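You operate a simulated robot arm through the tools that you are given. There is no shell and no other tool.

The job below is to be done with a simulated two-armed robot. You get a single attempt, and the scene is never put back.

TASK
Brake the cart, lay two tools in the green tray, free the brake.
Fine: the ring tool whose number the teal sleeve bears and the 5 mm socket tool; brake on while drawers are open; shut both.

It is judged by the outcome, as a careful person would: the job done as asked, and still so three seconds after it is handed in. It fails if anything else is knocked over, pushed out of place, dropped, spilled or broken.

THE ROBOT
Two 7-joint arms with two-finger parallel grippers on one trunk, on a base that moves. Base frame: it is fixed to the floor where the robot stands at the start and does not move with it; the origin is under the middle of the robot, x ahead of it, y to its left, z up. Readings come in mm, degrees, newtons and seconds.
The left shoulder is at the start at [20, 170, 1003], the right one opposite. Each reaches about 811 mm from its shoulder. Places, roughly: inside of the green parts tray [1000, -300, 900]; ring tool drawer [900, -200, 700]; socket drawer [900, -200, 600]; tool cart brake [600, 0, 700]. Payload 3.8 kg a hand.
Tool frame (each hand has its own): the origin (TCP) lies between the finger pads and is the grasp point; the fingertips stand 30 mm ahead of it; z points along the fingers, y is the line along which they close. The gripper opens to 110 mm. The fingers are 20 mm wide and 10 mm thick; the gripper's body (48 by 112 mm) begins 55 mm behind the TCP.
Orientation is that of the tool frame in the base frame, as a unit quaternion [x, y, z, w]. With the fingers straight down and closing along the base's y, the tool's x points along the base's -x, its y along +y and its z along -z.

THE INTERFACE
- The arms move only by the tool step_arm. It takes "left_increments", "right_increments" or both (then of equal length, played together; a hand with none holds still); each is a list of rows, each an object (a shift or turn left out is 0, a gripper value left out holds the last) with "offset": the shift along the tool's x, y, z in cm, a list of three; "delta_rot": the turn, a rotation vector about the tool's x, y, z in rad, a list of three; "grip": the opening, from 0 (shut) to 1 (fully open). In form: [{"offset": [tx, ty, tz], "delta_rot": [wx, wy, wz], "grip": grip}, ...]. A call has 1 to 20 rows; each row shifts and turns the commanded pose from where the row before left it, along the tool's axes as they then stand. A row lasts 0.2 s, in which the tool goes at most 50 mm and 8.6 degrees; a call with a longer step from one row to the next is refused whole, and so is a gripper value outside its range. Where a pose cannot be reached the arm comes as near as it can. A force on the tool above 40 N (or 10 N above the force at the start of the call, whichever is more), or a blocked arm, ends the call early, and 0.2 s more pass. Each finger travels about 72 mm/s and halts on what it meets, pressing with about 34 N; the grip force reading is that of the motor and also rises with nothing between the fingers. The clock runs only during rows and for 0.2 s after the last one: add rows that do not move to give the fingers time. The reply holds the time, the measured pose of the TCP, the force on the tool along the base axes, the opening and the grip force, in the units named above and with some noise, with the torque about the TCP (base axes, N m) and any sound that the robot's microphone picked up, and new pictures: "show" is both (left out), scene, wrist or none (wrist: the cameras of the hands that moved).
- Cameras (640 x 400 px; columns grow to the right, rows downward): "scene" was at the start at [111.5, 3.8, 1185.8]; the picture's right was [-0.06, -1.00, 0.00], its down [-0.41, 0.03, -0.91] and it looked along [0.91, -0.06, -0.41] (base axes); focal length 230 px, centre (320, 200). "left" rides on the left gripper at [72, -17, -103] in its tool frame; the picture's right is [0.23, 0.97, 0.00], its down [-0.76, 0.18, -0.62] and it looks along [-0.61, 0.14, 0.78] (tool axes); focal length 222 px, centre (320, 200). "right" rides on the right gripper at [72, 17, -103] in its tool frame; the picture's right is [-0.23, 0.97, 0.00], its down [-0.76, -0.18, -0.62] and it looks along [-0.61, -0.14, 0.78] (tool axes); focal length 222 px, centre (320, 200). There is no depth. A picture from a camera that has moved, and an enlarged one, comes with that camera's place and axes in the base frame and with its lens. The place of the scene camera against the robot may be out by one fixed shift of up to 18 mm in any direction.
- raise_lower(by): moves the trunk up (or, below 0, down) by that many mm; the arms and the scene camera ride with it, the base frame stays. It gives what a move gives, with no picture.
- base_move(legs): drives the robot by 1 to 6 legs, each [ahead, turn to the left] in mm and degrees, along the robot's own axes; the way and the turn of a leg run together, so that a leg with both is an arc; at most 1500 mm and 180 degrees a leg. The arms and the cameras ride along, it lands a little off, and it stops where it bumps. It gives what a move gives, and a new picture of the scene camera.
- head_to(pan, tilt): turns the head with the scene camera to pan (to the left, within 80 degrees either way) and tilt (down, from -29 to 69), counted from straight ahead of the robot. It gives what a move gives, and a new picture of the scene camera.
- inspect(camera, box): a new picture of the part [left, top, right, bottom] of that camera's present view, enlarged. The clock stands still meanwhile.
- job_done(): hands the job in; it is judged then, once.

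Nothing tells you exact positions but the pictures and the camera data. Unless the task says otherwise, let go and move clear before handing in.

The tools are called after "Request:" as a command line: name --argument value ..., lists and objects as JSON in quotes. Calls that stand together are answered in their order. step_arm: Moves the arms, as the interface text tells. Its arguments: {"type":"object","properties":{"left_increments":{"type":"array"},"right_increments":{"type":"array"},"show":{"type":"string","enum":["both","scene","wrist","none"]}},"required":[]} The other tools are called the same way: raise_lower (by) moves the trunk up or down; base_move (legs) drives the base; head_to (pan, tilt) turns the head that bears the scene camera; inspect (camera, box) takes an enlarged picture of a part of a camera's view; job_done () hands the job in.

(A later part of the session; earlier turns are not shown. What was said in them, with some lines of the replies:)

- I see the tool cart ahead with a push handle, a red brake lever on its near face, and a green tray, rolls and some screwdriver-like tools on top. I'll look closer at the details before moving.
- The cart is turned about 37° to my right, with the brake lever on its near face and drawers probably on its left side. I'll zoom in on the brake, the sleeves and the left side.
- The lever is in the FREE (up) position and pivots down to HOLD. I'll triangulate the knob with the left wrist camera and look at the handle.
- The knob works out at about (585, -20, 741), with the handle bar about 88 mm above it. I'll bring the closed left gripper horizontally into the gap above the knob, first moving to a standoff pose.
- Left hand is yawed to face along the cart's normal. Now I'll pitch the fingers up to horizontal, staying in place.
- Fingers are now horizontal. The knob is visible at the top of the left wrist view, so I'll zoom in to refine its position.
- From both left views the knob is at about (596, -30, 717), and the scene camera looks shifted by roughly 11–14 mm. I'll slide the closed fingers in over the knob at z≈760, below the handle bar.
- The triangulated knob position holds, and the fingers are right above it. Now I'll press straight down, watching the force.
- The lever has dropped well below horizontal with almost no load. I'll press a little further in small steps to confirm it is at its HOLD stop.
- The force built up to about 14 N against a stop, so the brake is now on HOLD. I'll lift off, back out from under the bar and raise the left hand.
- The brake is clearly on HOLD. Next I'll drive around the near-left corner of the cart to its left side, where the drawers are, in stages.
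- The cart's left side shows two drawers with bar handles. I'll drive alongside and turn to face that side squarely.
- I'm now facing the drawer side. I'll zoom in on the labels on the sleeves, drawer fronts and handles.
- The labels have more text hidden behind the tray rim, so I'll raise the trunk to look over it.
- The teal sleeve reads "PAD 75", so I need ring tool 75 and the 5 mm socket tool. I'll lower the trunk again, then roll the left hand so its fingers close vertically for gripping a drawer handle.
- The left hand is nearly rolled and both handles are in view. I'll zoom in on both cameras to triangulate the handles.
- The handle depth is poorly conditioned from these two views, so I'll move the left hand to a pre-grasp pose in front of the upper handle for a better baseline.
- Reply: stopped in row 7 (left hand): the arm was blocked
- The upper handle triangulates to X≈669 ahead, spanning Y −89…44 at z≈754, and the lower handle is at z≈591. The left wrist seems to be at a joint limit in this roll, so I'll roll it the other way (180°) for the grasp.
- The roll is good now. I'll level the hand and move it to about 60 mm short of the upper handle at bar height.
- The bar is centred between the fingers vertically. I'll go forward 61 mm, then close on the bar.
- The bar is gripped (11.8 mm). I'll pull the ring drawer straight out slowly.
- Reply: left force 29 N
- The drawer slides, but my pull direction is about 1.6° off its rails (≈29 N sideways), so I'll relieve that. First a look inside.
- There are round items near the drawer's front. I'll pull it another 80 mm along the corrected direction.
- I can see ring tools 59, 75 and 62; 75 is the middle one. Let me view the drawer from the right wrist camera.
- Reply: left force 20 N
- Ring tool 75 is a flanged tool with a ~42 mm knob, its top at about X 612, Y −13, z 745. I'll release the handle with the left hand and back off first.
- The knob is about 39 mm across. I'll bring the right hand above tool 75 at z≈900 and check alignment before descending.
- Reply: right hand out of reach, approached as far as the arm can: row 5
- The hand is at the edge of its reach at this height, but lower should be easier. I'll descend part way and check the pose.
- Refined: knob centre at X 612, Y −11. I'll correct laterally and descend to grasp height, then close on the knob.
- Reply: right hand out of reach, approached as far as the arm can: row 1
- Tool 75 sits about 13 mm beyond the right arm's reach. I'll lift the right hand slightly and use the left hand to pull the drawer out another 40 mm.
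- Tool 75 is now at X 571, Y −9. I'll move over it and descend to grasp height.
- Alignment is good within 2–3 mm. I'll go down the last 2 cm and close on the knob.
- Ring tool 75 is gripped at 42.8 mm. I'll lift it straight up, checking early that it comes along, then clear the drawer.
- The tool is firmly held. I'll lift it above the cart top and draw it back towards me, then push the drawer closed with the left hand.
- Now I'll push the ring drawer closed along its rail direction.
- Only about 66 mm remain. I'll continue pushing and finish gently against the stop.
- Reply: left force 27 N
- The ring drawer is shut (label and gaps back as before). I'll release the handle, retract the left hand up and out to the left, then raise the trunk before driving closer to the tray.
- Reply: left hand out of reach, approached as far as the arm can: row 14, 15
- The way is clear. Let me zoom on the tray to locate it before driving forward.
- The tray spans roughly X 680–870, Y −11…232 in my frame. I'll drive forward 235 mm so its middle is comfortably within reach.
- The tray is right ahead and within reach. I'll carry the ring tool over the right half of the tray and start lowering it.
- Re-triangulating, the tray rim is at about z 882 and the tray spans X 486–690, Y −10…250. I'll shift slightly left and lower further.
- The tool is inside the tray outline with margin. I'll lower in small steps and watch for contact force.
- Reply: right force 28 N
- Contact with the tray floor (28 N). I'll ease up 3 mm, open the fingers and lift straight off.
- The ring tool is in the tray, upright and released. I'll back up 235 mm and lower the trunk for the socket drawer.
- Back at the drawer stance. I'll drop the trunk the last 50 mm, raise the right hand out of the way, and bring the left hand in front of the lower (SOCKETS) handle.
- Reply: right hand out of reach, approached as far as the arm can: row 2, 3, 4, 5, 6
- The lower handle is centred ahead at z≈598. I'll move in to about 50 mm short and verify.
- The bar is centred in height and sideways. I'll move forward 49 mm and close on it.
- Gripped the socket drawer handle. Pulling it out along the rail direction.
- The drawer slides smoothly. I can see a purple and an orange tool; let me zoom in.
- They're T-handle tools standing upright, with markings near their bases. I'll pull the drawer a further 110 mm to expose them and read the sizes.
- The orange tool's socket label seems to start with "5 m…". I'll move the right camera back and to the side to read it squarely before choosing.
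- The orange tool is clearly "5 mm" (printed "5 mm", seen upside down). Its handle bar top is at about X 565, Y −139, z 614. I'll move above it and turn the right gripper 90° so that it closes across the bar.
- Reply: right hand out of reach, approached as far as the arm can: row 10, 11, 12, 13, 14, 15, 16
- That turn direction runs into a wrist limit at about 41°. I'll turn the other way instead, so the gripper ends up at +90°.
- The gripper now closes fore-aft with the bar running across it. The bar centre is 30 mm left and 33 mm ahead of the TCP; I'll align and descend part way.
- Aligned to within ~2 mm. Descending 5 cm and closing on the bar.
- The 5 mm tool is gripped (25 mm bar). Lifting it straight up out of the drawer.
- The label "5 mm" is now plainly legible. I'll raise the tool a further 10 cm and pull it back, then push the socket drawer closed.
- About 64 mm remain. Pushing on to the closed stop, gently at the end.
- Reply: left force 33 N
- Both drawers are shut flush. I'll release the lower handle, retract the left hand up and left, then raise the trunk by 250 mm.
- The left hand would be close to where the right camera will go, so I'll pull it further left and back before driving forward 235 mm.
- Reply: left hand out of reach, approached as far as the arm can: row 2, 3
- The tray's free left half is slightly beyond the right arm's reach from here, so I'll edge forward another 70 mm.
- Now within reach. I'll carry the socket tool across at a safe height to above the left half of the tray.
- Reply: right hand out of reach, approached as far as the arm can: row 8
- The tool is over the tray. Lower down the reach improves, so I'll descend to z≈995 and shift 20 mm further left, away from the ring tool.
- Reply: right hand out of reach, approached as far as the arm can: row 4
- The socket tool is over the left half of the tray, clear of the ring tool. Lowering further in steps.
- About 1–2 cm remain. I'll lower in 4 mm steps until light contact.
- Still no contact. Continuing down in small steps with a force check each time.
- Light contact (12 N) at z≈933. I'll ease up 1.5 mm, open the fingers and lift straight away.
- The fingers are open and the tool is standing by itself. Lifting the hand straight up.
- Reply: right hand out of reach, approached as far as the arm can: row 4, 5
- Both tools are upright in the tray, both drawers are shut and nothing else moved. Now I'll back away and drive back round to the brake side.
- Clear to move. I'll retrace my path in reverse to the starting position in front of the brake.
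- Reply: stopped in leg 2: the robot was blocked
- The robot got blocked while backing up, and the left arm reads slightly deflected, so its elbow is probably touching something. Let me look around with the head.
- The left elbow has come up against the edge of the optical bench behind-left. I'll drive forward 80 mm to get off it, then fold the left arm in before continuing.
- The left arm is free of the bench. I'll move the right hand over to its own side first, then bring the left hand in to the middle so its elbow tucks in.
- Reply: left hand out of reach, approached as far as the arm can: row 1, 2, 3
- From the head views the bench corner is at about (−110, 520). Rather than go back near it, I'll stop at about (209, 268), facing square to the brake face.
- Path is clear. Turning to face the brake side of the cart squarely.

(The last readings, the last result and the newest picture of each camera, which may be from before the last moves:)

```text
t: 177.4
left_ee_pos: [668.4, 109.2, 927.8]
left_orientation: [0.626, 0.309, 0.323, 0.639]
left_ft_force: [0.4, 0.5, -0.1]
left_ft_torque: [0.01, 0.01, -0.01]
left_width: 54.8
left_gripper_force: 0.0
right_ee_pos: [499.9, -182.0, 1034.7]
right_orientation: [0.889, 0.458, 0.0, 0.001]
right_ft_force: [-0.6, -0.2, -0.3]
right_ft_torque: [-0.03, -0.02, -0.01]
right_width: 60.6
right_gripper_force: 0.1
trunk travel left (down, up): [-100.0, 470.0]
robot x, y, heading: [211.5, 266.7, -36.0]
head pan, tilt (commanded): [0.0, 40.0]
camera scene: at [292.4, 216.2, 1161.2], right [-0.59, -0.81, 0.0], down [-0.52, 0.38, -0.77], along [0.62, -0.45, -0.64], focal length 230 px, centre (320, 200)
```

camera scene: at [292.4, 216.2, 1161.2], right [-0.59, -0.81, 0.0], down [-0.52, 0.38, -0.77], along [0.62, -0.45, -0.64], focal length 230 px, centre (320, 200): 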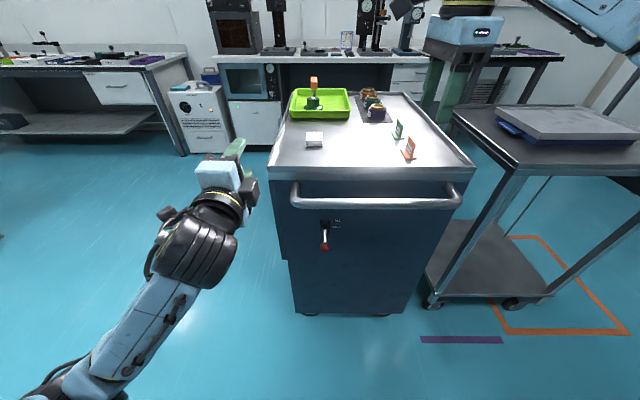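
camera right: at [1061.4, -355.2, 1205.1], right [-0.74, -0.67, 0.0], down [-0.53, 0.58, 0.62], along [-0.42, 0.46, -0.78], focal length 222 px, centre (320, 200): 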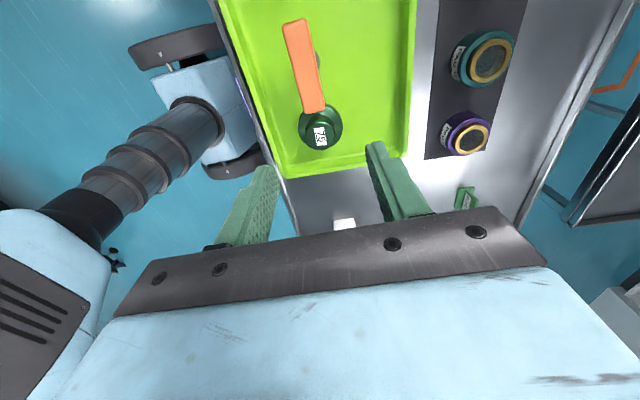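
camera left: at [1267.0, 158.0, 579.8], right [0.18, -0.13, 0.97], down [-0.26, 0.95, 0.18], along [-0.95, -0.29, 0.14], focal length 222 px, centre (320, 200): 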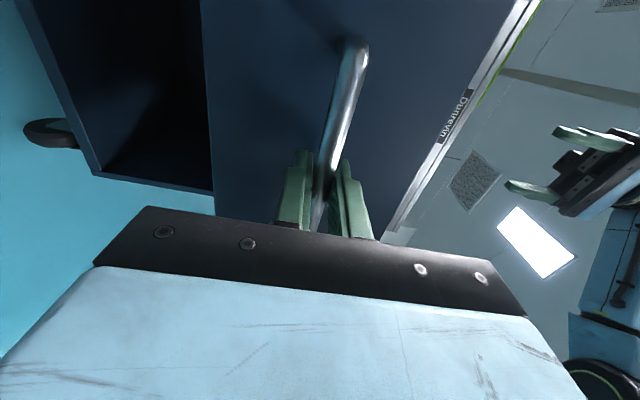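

I have a clear view of the brake lever, down at HOLD. I'll close the left gripper and bring it back, across and down to just below knob height.

Request:
step_arm --left_increments '[{"offset": [0, 0, -3.0], "grip": 0}, {"offset": [0, 0, -3.0]}, {"offset": [0, 0, -3.0]}, {"offset": [-1.94, -3.88, 0]}, {"offset": [-1.94, -3.88, 0]}, {"offset": [-1.94, -3.88, 0]}, {"offset": [-1.94, -3.88, 0]}, {"offset": [-1.94, -3.88, 0]}, {"offset": [-1.94, -3.88, 0]}, {"offset": [-1.94, -3.88, 0]}, {"offset": [-1.94, -3.88, 0]}, {}]' --show "both"

Request:
inspect --camera "scene" --box '[260, 180, 400, 290]'

Request:
inspect --camera "left" --box '[160, 0, 480, 200]'

```text
t: 180.1
left_ee_pos: [528.0, 1.4, 598.8]
left_orientation: [0.626, 0.309, 0.323, 0.639]
left_ft_force: [0.5, -0.7, 0.2]
left_ft_torque: [-0.04, -0.04, 0.0]
left_width: 0.0
left_gripper_force: 34.1
left hand out of reach, approached as far as the arm can: row 2, 3
right_ee_pos: [498.8, -181.2, 1035.7]
right_orientation: [0.889, 0.458, 0.001, 0.001]
right_ft_force: [-0.3, 0.3, -0.5]
right_ft_torque: [0.03, 0.01, -0.01]
right_width: 60.7
right_gripper_force: 0.0
trunk travel left (down, up): [-100.0, 470.0]
robot x, y, heading: [210.2, 269.3, -36.0]
head pan, tilt (commanded): [0.0, 40.0]
camera scene: at [292.4, 216.2, 1161.2], right [-0.59, -0.81, 0.0], down [-0.52, 0.38, -0.77], along [0.62, -0.45, -0.64], focal length 230 px, centre (320, 200)
camera left: at [488.7, 122.2, 579.8], right [0.11, 0.19, 0.98], down [-0.96, -0.23, 0.15], along [0.26, -0.95, 0.16], focal length 222 px, centre (320, 200)
```

scene: 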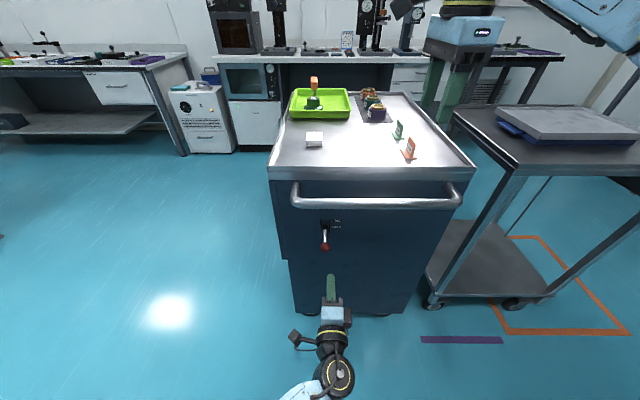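
left: 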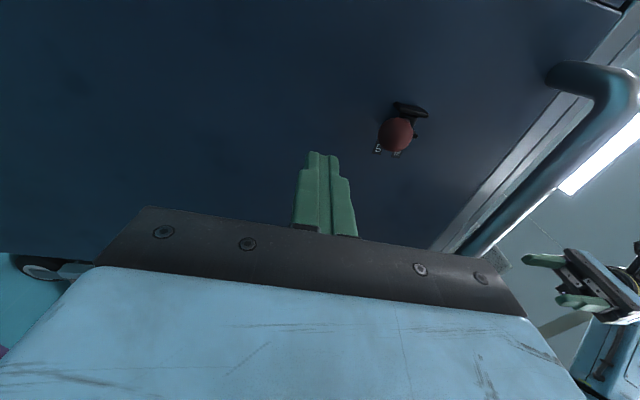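

```text
3.64 times, centred on (330, 235) of scene
camera zoom: at [292.4, 216.2, 1161.2], right [-0.59, -0.81, 0.0], down [-0.52, 0.38, -0.77], along [0.62, -0.45, -0.64], focal length 836 px, centre (284, 73)
```

zoom: 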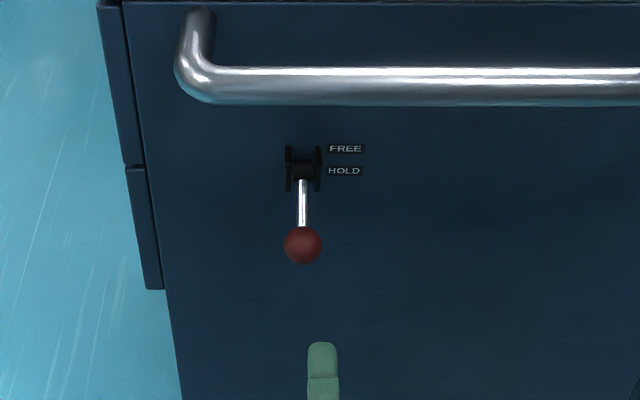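

```text
2.00 times, centred on (320, 100) of left
camera zoom: at [488.7, 122.2, 579.8], right [0.11, 0.19, 0.98], down [-0.96, -0.23, 0.15], along [0.26, -0.95, 0.16], focal length 444 px, centre (320, 400)
```

zoom: 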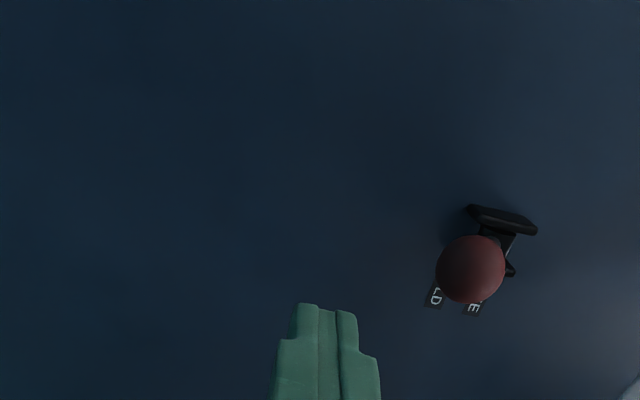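

The knob is at about (596, −30, 661). I'll slide the closed fingers underneath it (about 36 mm below) and then raise in steps.

Request:
step_arm --left_increments '[{"offset": [0.75, 0, 2.0]}, {"offset": [0.75, 0, 2.0]}, {"offset": [0, 0, 2.0]}, {"offset": [0, 1.5, 0]}, {}]' --show "both"

Request:
inspect --camera "scene" --box '[260, 180, 400, 290]'

Request:
inspect --camera "left" --box '[220, 60, 480, 220]'

```text
t: 181.2
left_ee_pos: [584.2, -21.9, 614.8]
left_orientation: [0.626, 0.308, 0.323, 0.639]
left_ft_force: [0.5, -0.4, -0.4]
left_ft_torque: [-0.03, 0.0, 0.02]
left_width: 0.0
left_gripper_force: 33.9
right_ee_pos: [499.7, -181.9, 1034.1]
right_orientation: [0.889, 0.458, 0.0, 0.0]
right_ft_force: [-0.2, 0.3, -0.1]
right_ft_torque: [0.01, 0.0, -0.02]
right_width: 60.5
right_gripper_force: 0.1
trunk travel left (down, up): [-100.0, 470.0]
robot x, y, heading: [209.2, 270.0, -36.1]
head pan, tilt (commanded): [0.0, 40.0]
camera scene: at [292.4, 216.2, 1161.2], right [-0.59, -0.81, 0.0], down [-0.52, 0.38, -0.77], along [0.62, -0.45, -0.64], focal length 230 px, centre (320, 200)
camera left: at [545.7, 98.4, 595.8], right [0.11, 0.19, 0.98], down [-0.96, -0.23, 0.15], along [0.26, -0.95, 0.16], focal length 222 px, centre (320, 200)
```

scene: 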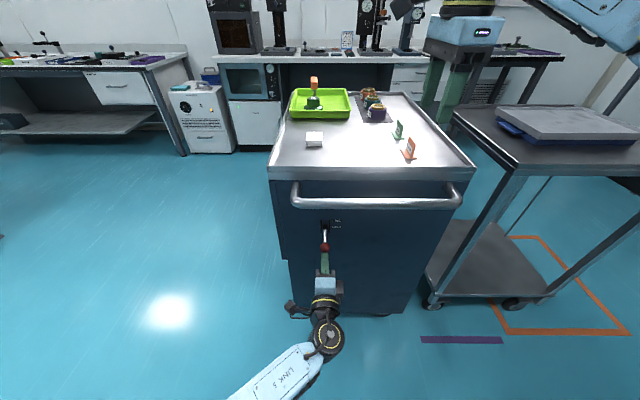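
left: 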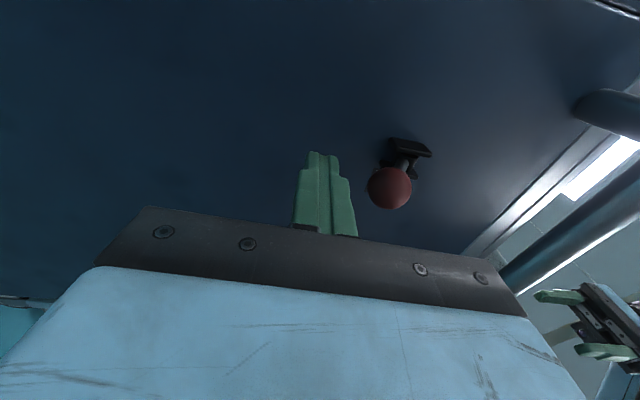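

```text
3.64 times, centred on (330, 235) of scene
camera zoom: at [292.4, 216.2, 1161.2], right [-0.59, -0.81, 0.0], down [-0.52, 0.38, -0.77], along [0.62, -0.45, -0.64], focal length 836 px, centre (284, 73)
```

zoom: 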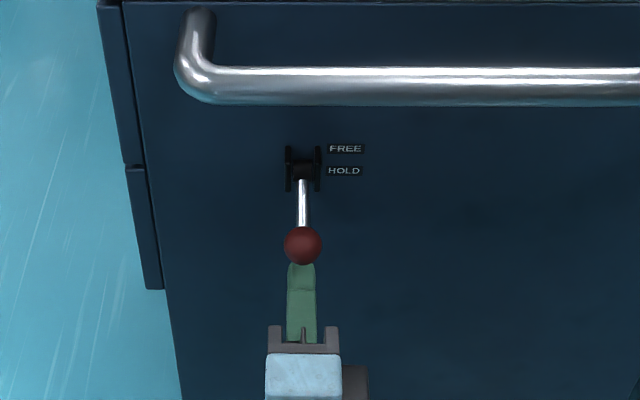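

```text
2.46 times, centred on (350, 140) of left
camera zoom: at [545.7, 98.4, 595.8], right [0.11, 0.19, 0.98], down [-0.96, -0.23, 0.15], along [0.26, -0.95, 0.16], focal length 547 px, centre (246, 348)
```

zoom: 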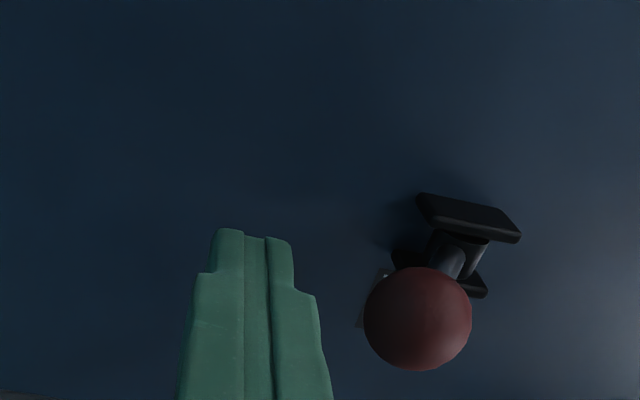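

The fingertips are directly under the knob, with about 23 mm gap. Now I'll raise in steps to push the lever up to FREE.

Request:
step_arm --left_increments '[{"offset": [0, 1.5, 0]}, {"offset": [0, 1.0, 0]}, {"offset": [0, 1.0, 0]}, {"offset": [0, 1.0, 0]}, {"offset": [0, 1.0, 0]}, {"offset": [0, 1.0, 0]}]' --show "wrist"

Request:
inspect --camera "scene" --box '[260, 180, 400, 290]'

```text
t: 182.7
left_ee_pos: [583.1, -22.5, 680.1]
left_orientation: [0.626, 0.308, 0.323, 0.639]
left_ft_force: [0.2, 0.7, -1.1]
left_ft_torque: [-0.01, -0.01, 0.01]
left_width: 0.2
left_gripper_force: 34.4
right_ee_pos: [499.7, -183.5, 1035.3]
right_orientation: [0.889, 0.459, 0.001, 0.001]
right_ft_force: [0.5, -0.4, -0.3]
right_ft_torque: [0.0, -0.02, 0.01]
right_width: 60.4
right_gripper_force: 0.0
trunk travel left (down, up): [-100.0, 470.0]
robot x, y, heading: [208.1, 269.2, -36.2]
head pan, tilt (commanded): [0.0, 40.0]
camera left: at [544.3, 97.8, 661.2], right [0.11, 0.19, 0.98], down [-0.96, -0.23, 0.15], along [0.26, -0.95, 0.16], focal length 222 px, centre (320, 200)
```

left: 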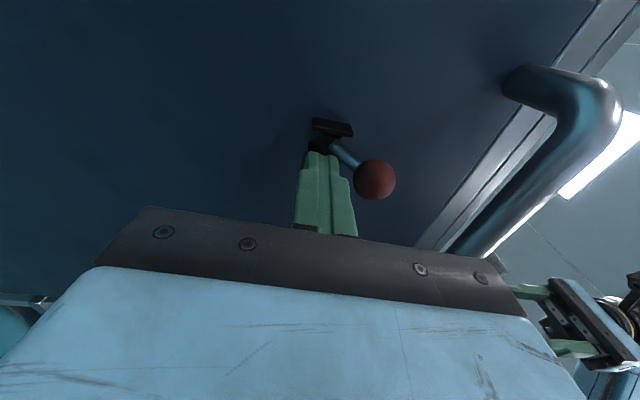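

```text
3.64 times, centred on (330, 235) of scene
camera zoom: at [292.4, 216.1, 1161.3], right [-0.59, -0.81, 0.0], down [-0.52, 0.38, -0.77], along [0.62, -0.45, -0.64], focal length 836 px, centre (284, 73)
```

zoom: 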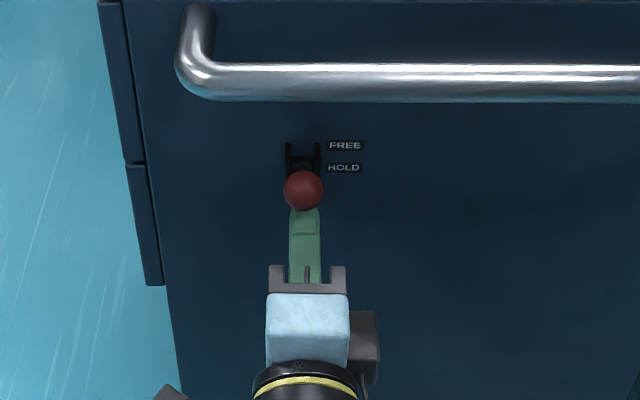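

The lever has snapped up to FREE (knob at z≈715, as at the start). I'll drop the fingers slightly and withdraw straight back without touching anything.

Request:
step_arm --left_increments '[{"offset": [0, -1.5, 0]}, {"offset": [0, -1.5, 0]}, {"offset": [0, 0, -3.0]}, {"offset": [0, 0, -3.0]}, {"offset": [0, 0, -3.0]}, {"offset": [0, 0, -2.0]}, {}]' --right_increments '[{}, {}, {"offset": [0, -2.5, 0]}, {"offset": [0, -2.5, 0]}, {"offset": [0, -2.5, 0]}, {"offset": [0, -2.5, 0]}, {}]' --show "both"

Request:
inspect --camera "scene" --box '[290, 200, 370, 260]'

Request:
inspect --camera "scene" --box '[260, 70, 480, 200]'

```text
t: 184.2
left_ee_pos: [495.5, 45.2, 648.1]
left_orientation: [0.626, 0.308, 0.324, 0.64]
left_ft_force: [0.1, -0.4, -0.6]
left_ft_torque: [-0.02, 0.0, 0.03]
left_width: 0.2
left_gripper_force: 34.1
right_ee_pos: [417.9, -123.4, 1036.5]
right_orientation: [0.888, 0.459, 0.0, 0.001]
right_ft_force: [0.4, 0.1, 0.1]
right_ft_torque: [0.01, -0.01, -0.02]
right_width: 60.3
right_gripper_force: 0.1
trunk travel left (down, up): [-100.0, 470.0]
robot x, y, heading: [206.0, 269.2, -36.3]
head pan, tilt (commanded): [0.0, 40.0]
camera scene: at [292.4, 216.2, 1161.2], right [-0.59, -0.81, 0.0], down [-0.52, 0.38, -0.77], along [0.62, -0.45, -0.64], focal length 230 px, centre (320, 200)
camera right: at [472.9, -74.2, 1137.7], right [0.66, -0.75, 0.0], down [-0.59, -0.52, 0.62], along [-0.47, -0.41, -0.78], focal length 222 px, centre (320, 200)
camera left: at [457.3, 164.4, 628.8], right [0.11, 0.19, 0.98], down [-0.96, -0.23, 0.15], along [0.26, -0.95, 0.16], focal length 222 px, centre (320, 200)
```

scene: 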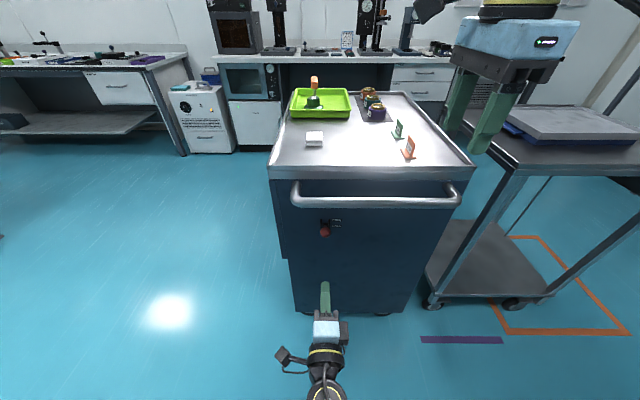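
right: 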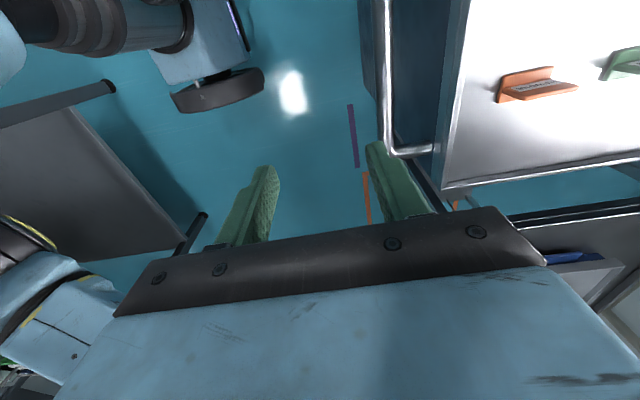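
left: 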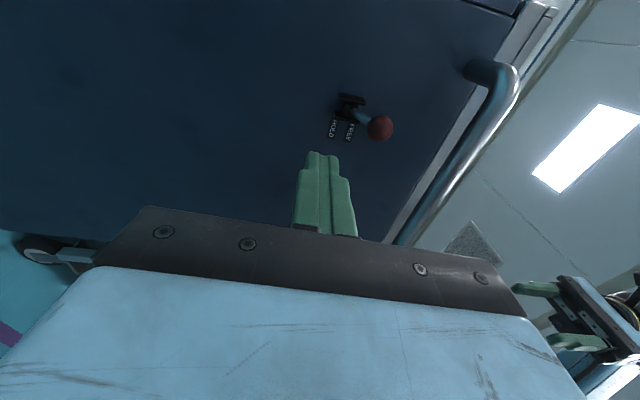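

```text
6.67 times, centred on (330, 230) of scene
camera zoom: at [292.4, 216.2, 1161.2], right [-0.59, -0.81, 0.0], down [-0.52, 0.38, -0.77], along [0.62, -0.45, -0.64], focal length 1532 px, centre (253, 0)
```

zoom: 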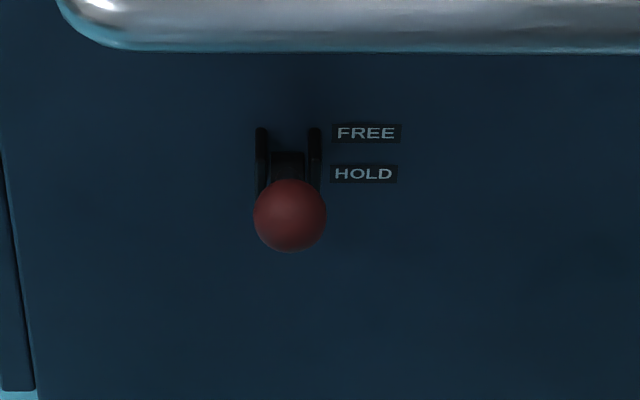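

```text
2.91 times, centred on (370, 135) of scene
camera zoom: at [292.4, 216.2, 1161.2], right [-0.59, -0.81, 0.0], down [-0.52, 0.38, -0.77], along [0.62, -0.45, -0.64], focal length 668 px, centre (174, 389)
```

zoom: 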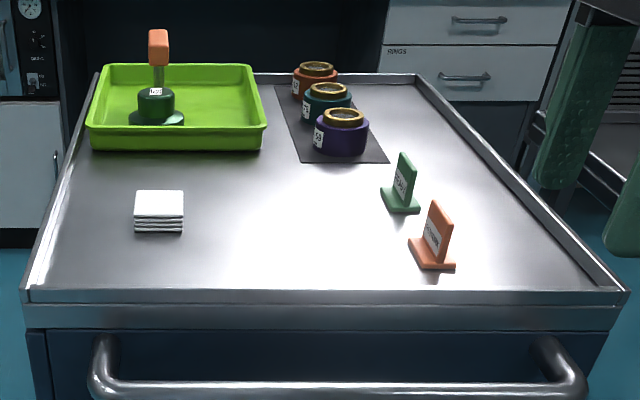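

The lever sits at FREE just as at the start. Both tools stand in the green tray, everything else on the cart is in place, and both hands are clear. A last quick check that the cart is at rest before handing in.

Request:
step_arm --left_increments '[{"offset": [0, -1.0, 0]}, {}, {}, {}, {}]' --show "scene"

Request:
inspect --camera "scene" --box '[260, 70, 400, 260]'

```text
t: 185.4
left_ee_pos: [495.6, 43.8, 638.4]
left_orientation: [0.625, 0.308, 0.324, 0.64]
left_ft_force: [-0.5, 0.4, 0.1]
left_ft_torque: [0.01, 0.01, 0.0]
left_width: 0.1
left_gripper_force: 34.3
right_ee_pos: [417.8, -123.6, 1036.7]
right_orientation: [0.889, 0.459, 0.0, 0.001]
right_ft_force: [-1.2, 1.1, 0.9]
right_ft_torque: [-0.02, 0.0, 0.02]
right_width: 60.4
right_gripper_force: 0.1
trunk travel left (down, up): [-100.0, 470.0]
robot x, y, heading: [205.9, 268.4, -36.1]
head pan, tilt (commanded): [0.0, 40.0]
camera scene: at [292.4, 216.2, 1161.2], right [-0.59, -0.81, 0.0], down [-0.52, 0.38, -0.77], along [0.62, -0.45, -0.64], focal length 230 px, centre (320, 200)
```

scene: 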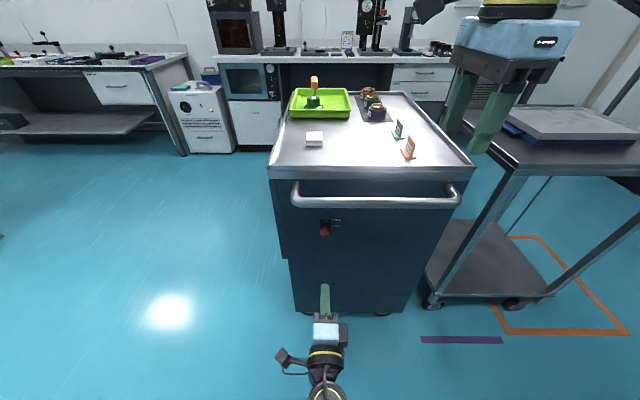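

```text
2.11 times, centred on (330, 165) of scene
camera zoom: at [292.4, 216.2, 1161.2], right [-0.59, -0.81, 0.0], down [-0.52, 0.38, -0.77], along [0.62, -0.45, -0.64], focal length 484 px, centre (299, 274)
```

zoom: 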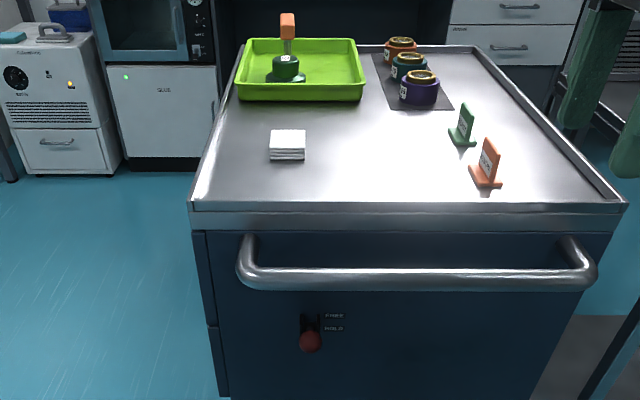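

The cart is at rest with the brake on FREE. Both drawers are shut flush, ring tool 75 and the 5 mm socket tool are in the green tray, and both hands are clear, so I'm handing in.

Request:
job_done

```text
The job is handed in.
```

The job is handed in. Ring tool 75 (the teal sleeve reads "PAD 75") and the 5 mm socket tool are both standing in the green tray.

- **Brake:** I set it to HOLD before opening any drawer and kept it on until both were shut. It is now back at FREE. The cart shifted about 2–3 mm when the lever snapped up, then stayed at rest.
- **Drawers:** I pushed both to their closed stops and saw them flush before I drove away. The drawer fronts were out of view in the final check.
- **Other items:** The sleeves, the two signs and the white stack on the cart look undisturbed.
- **Bench contact:** While I was backing up, the left elbow touched the edge of the optical bench behind the robot, and the base stopped. I drove off it. Nothing on the bench looked disturbed in the head-camera pictures, but I did not check it closely.
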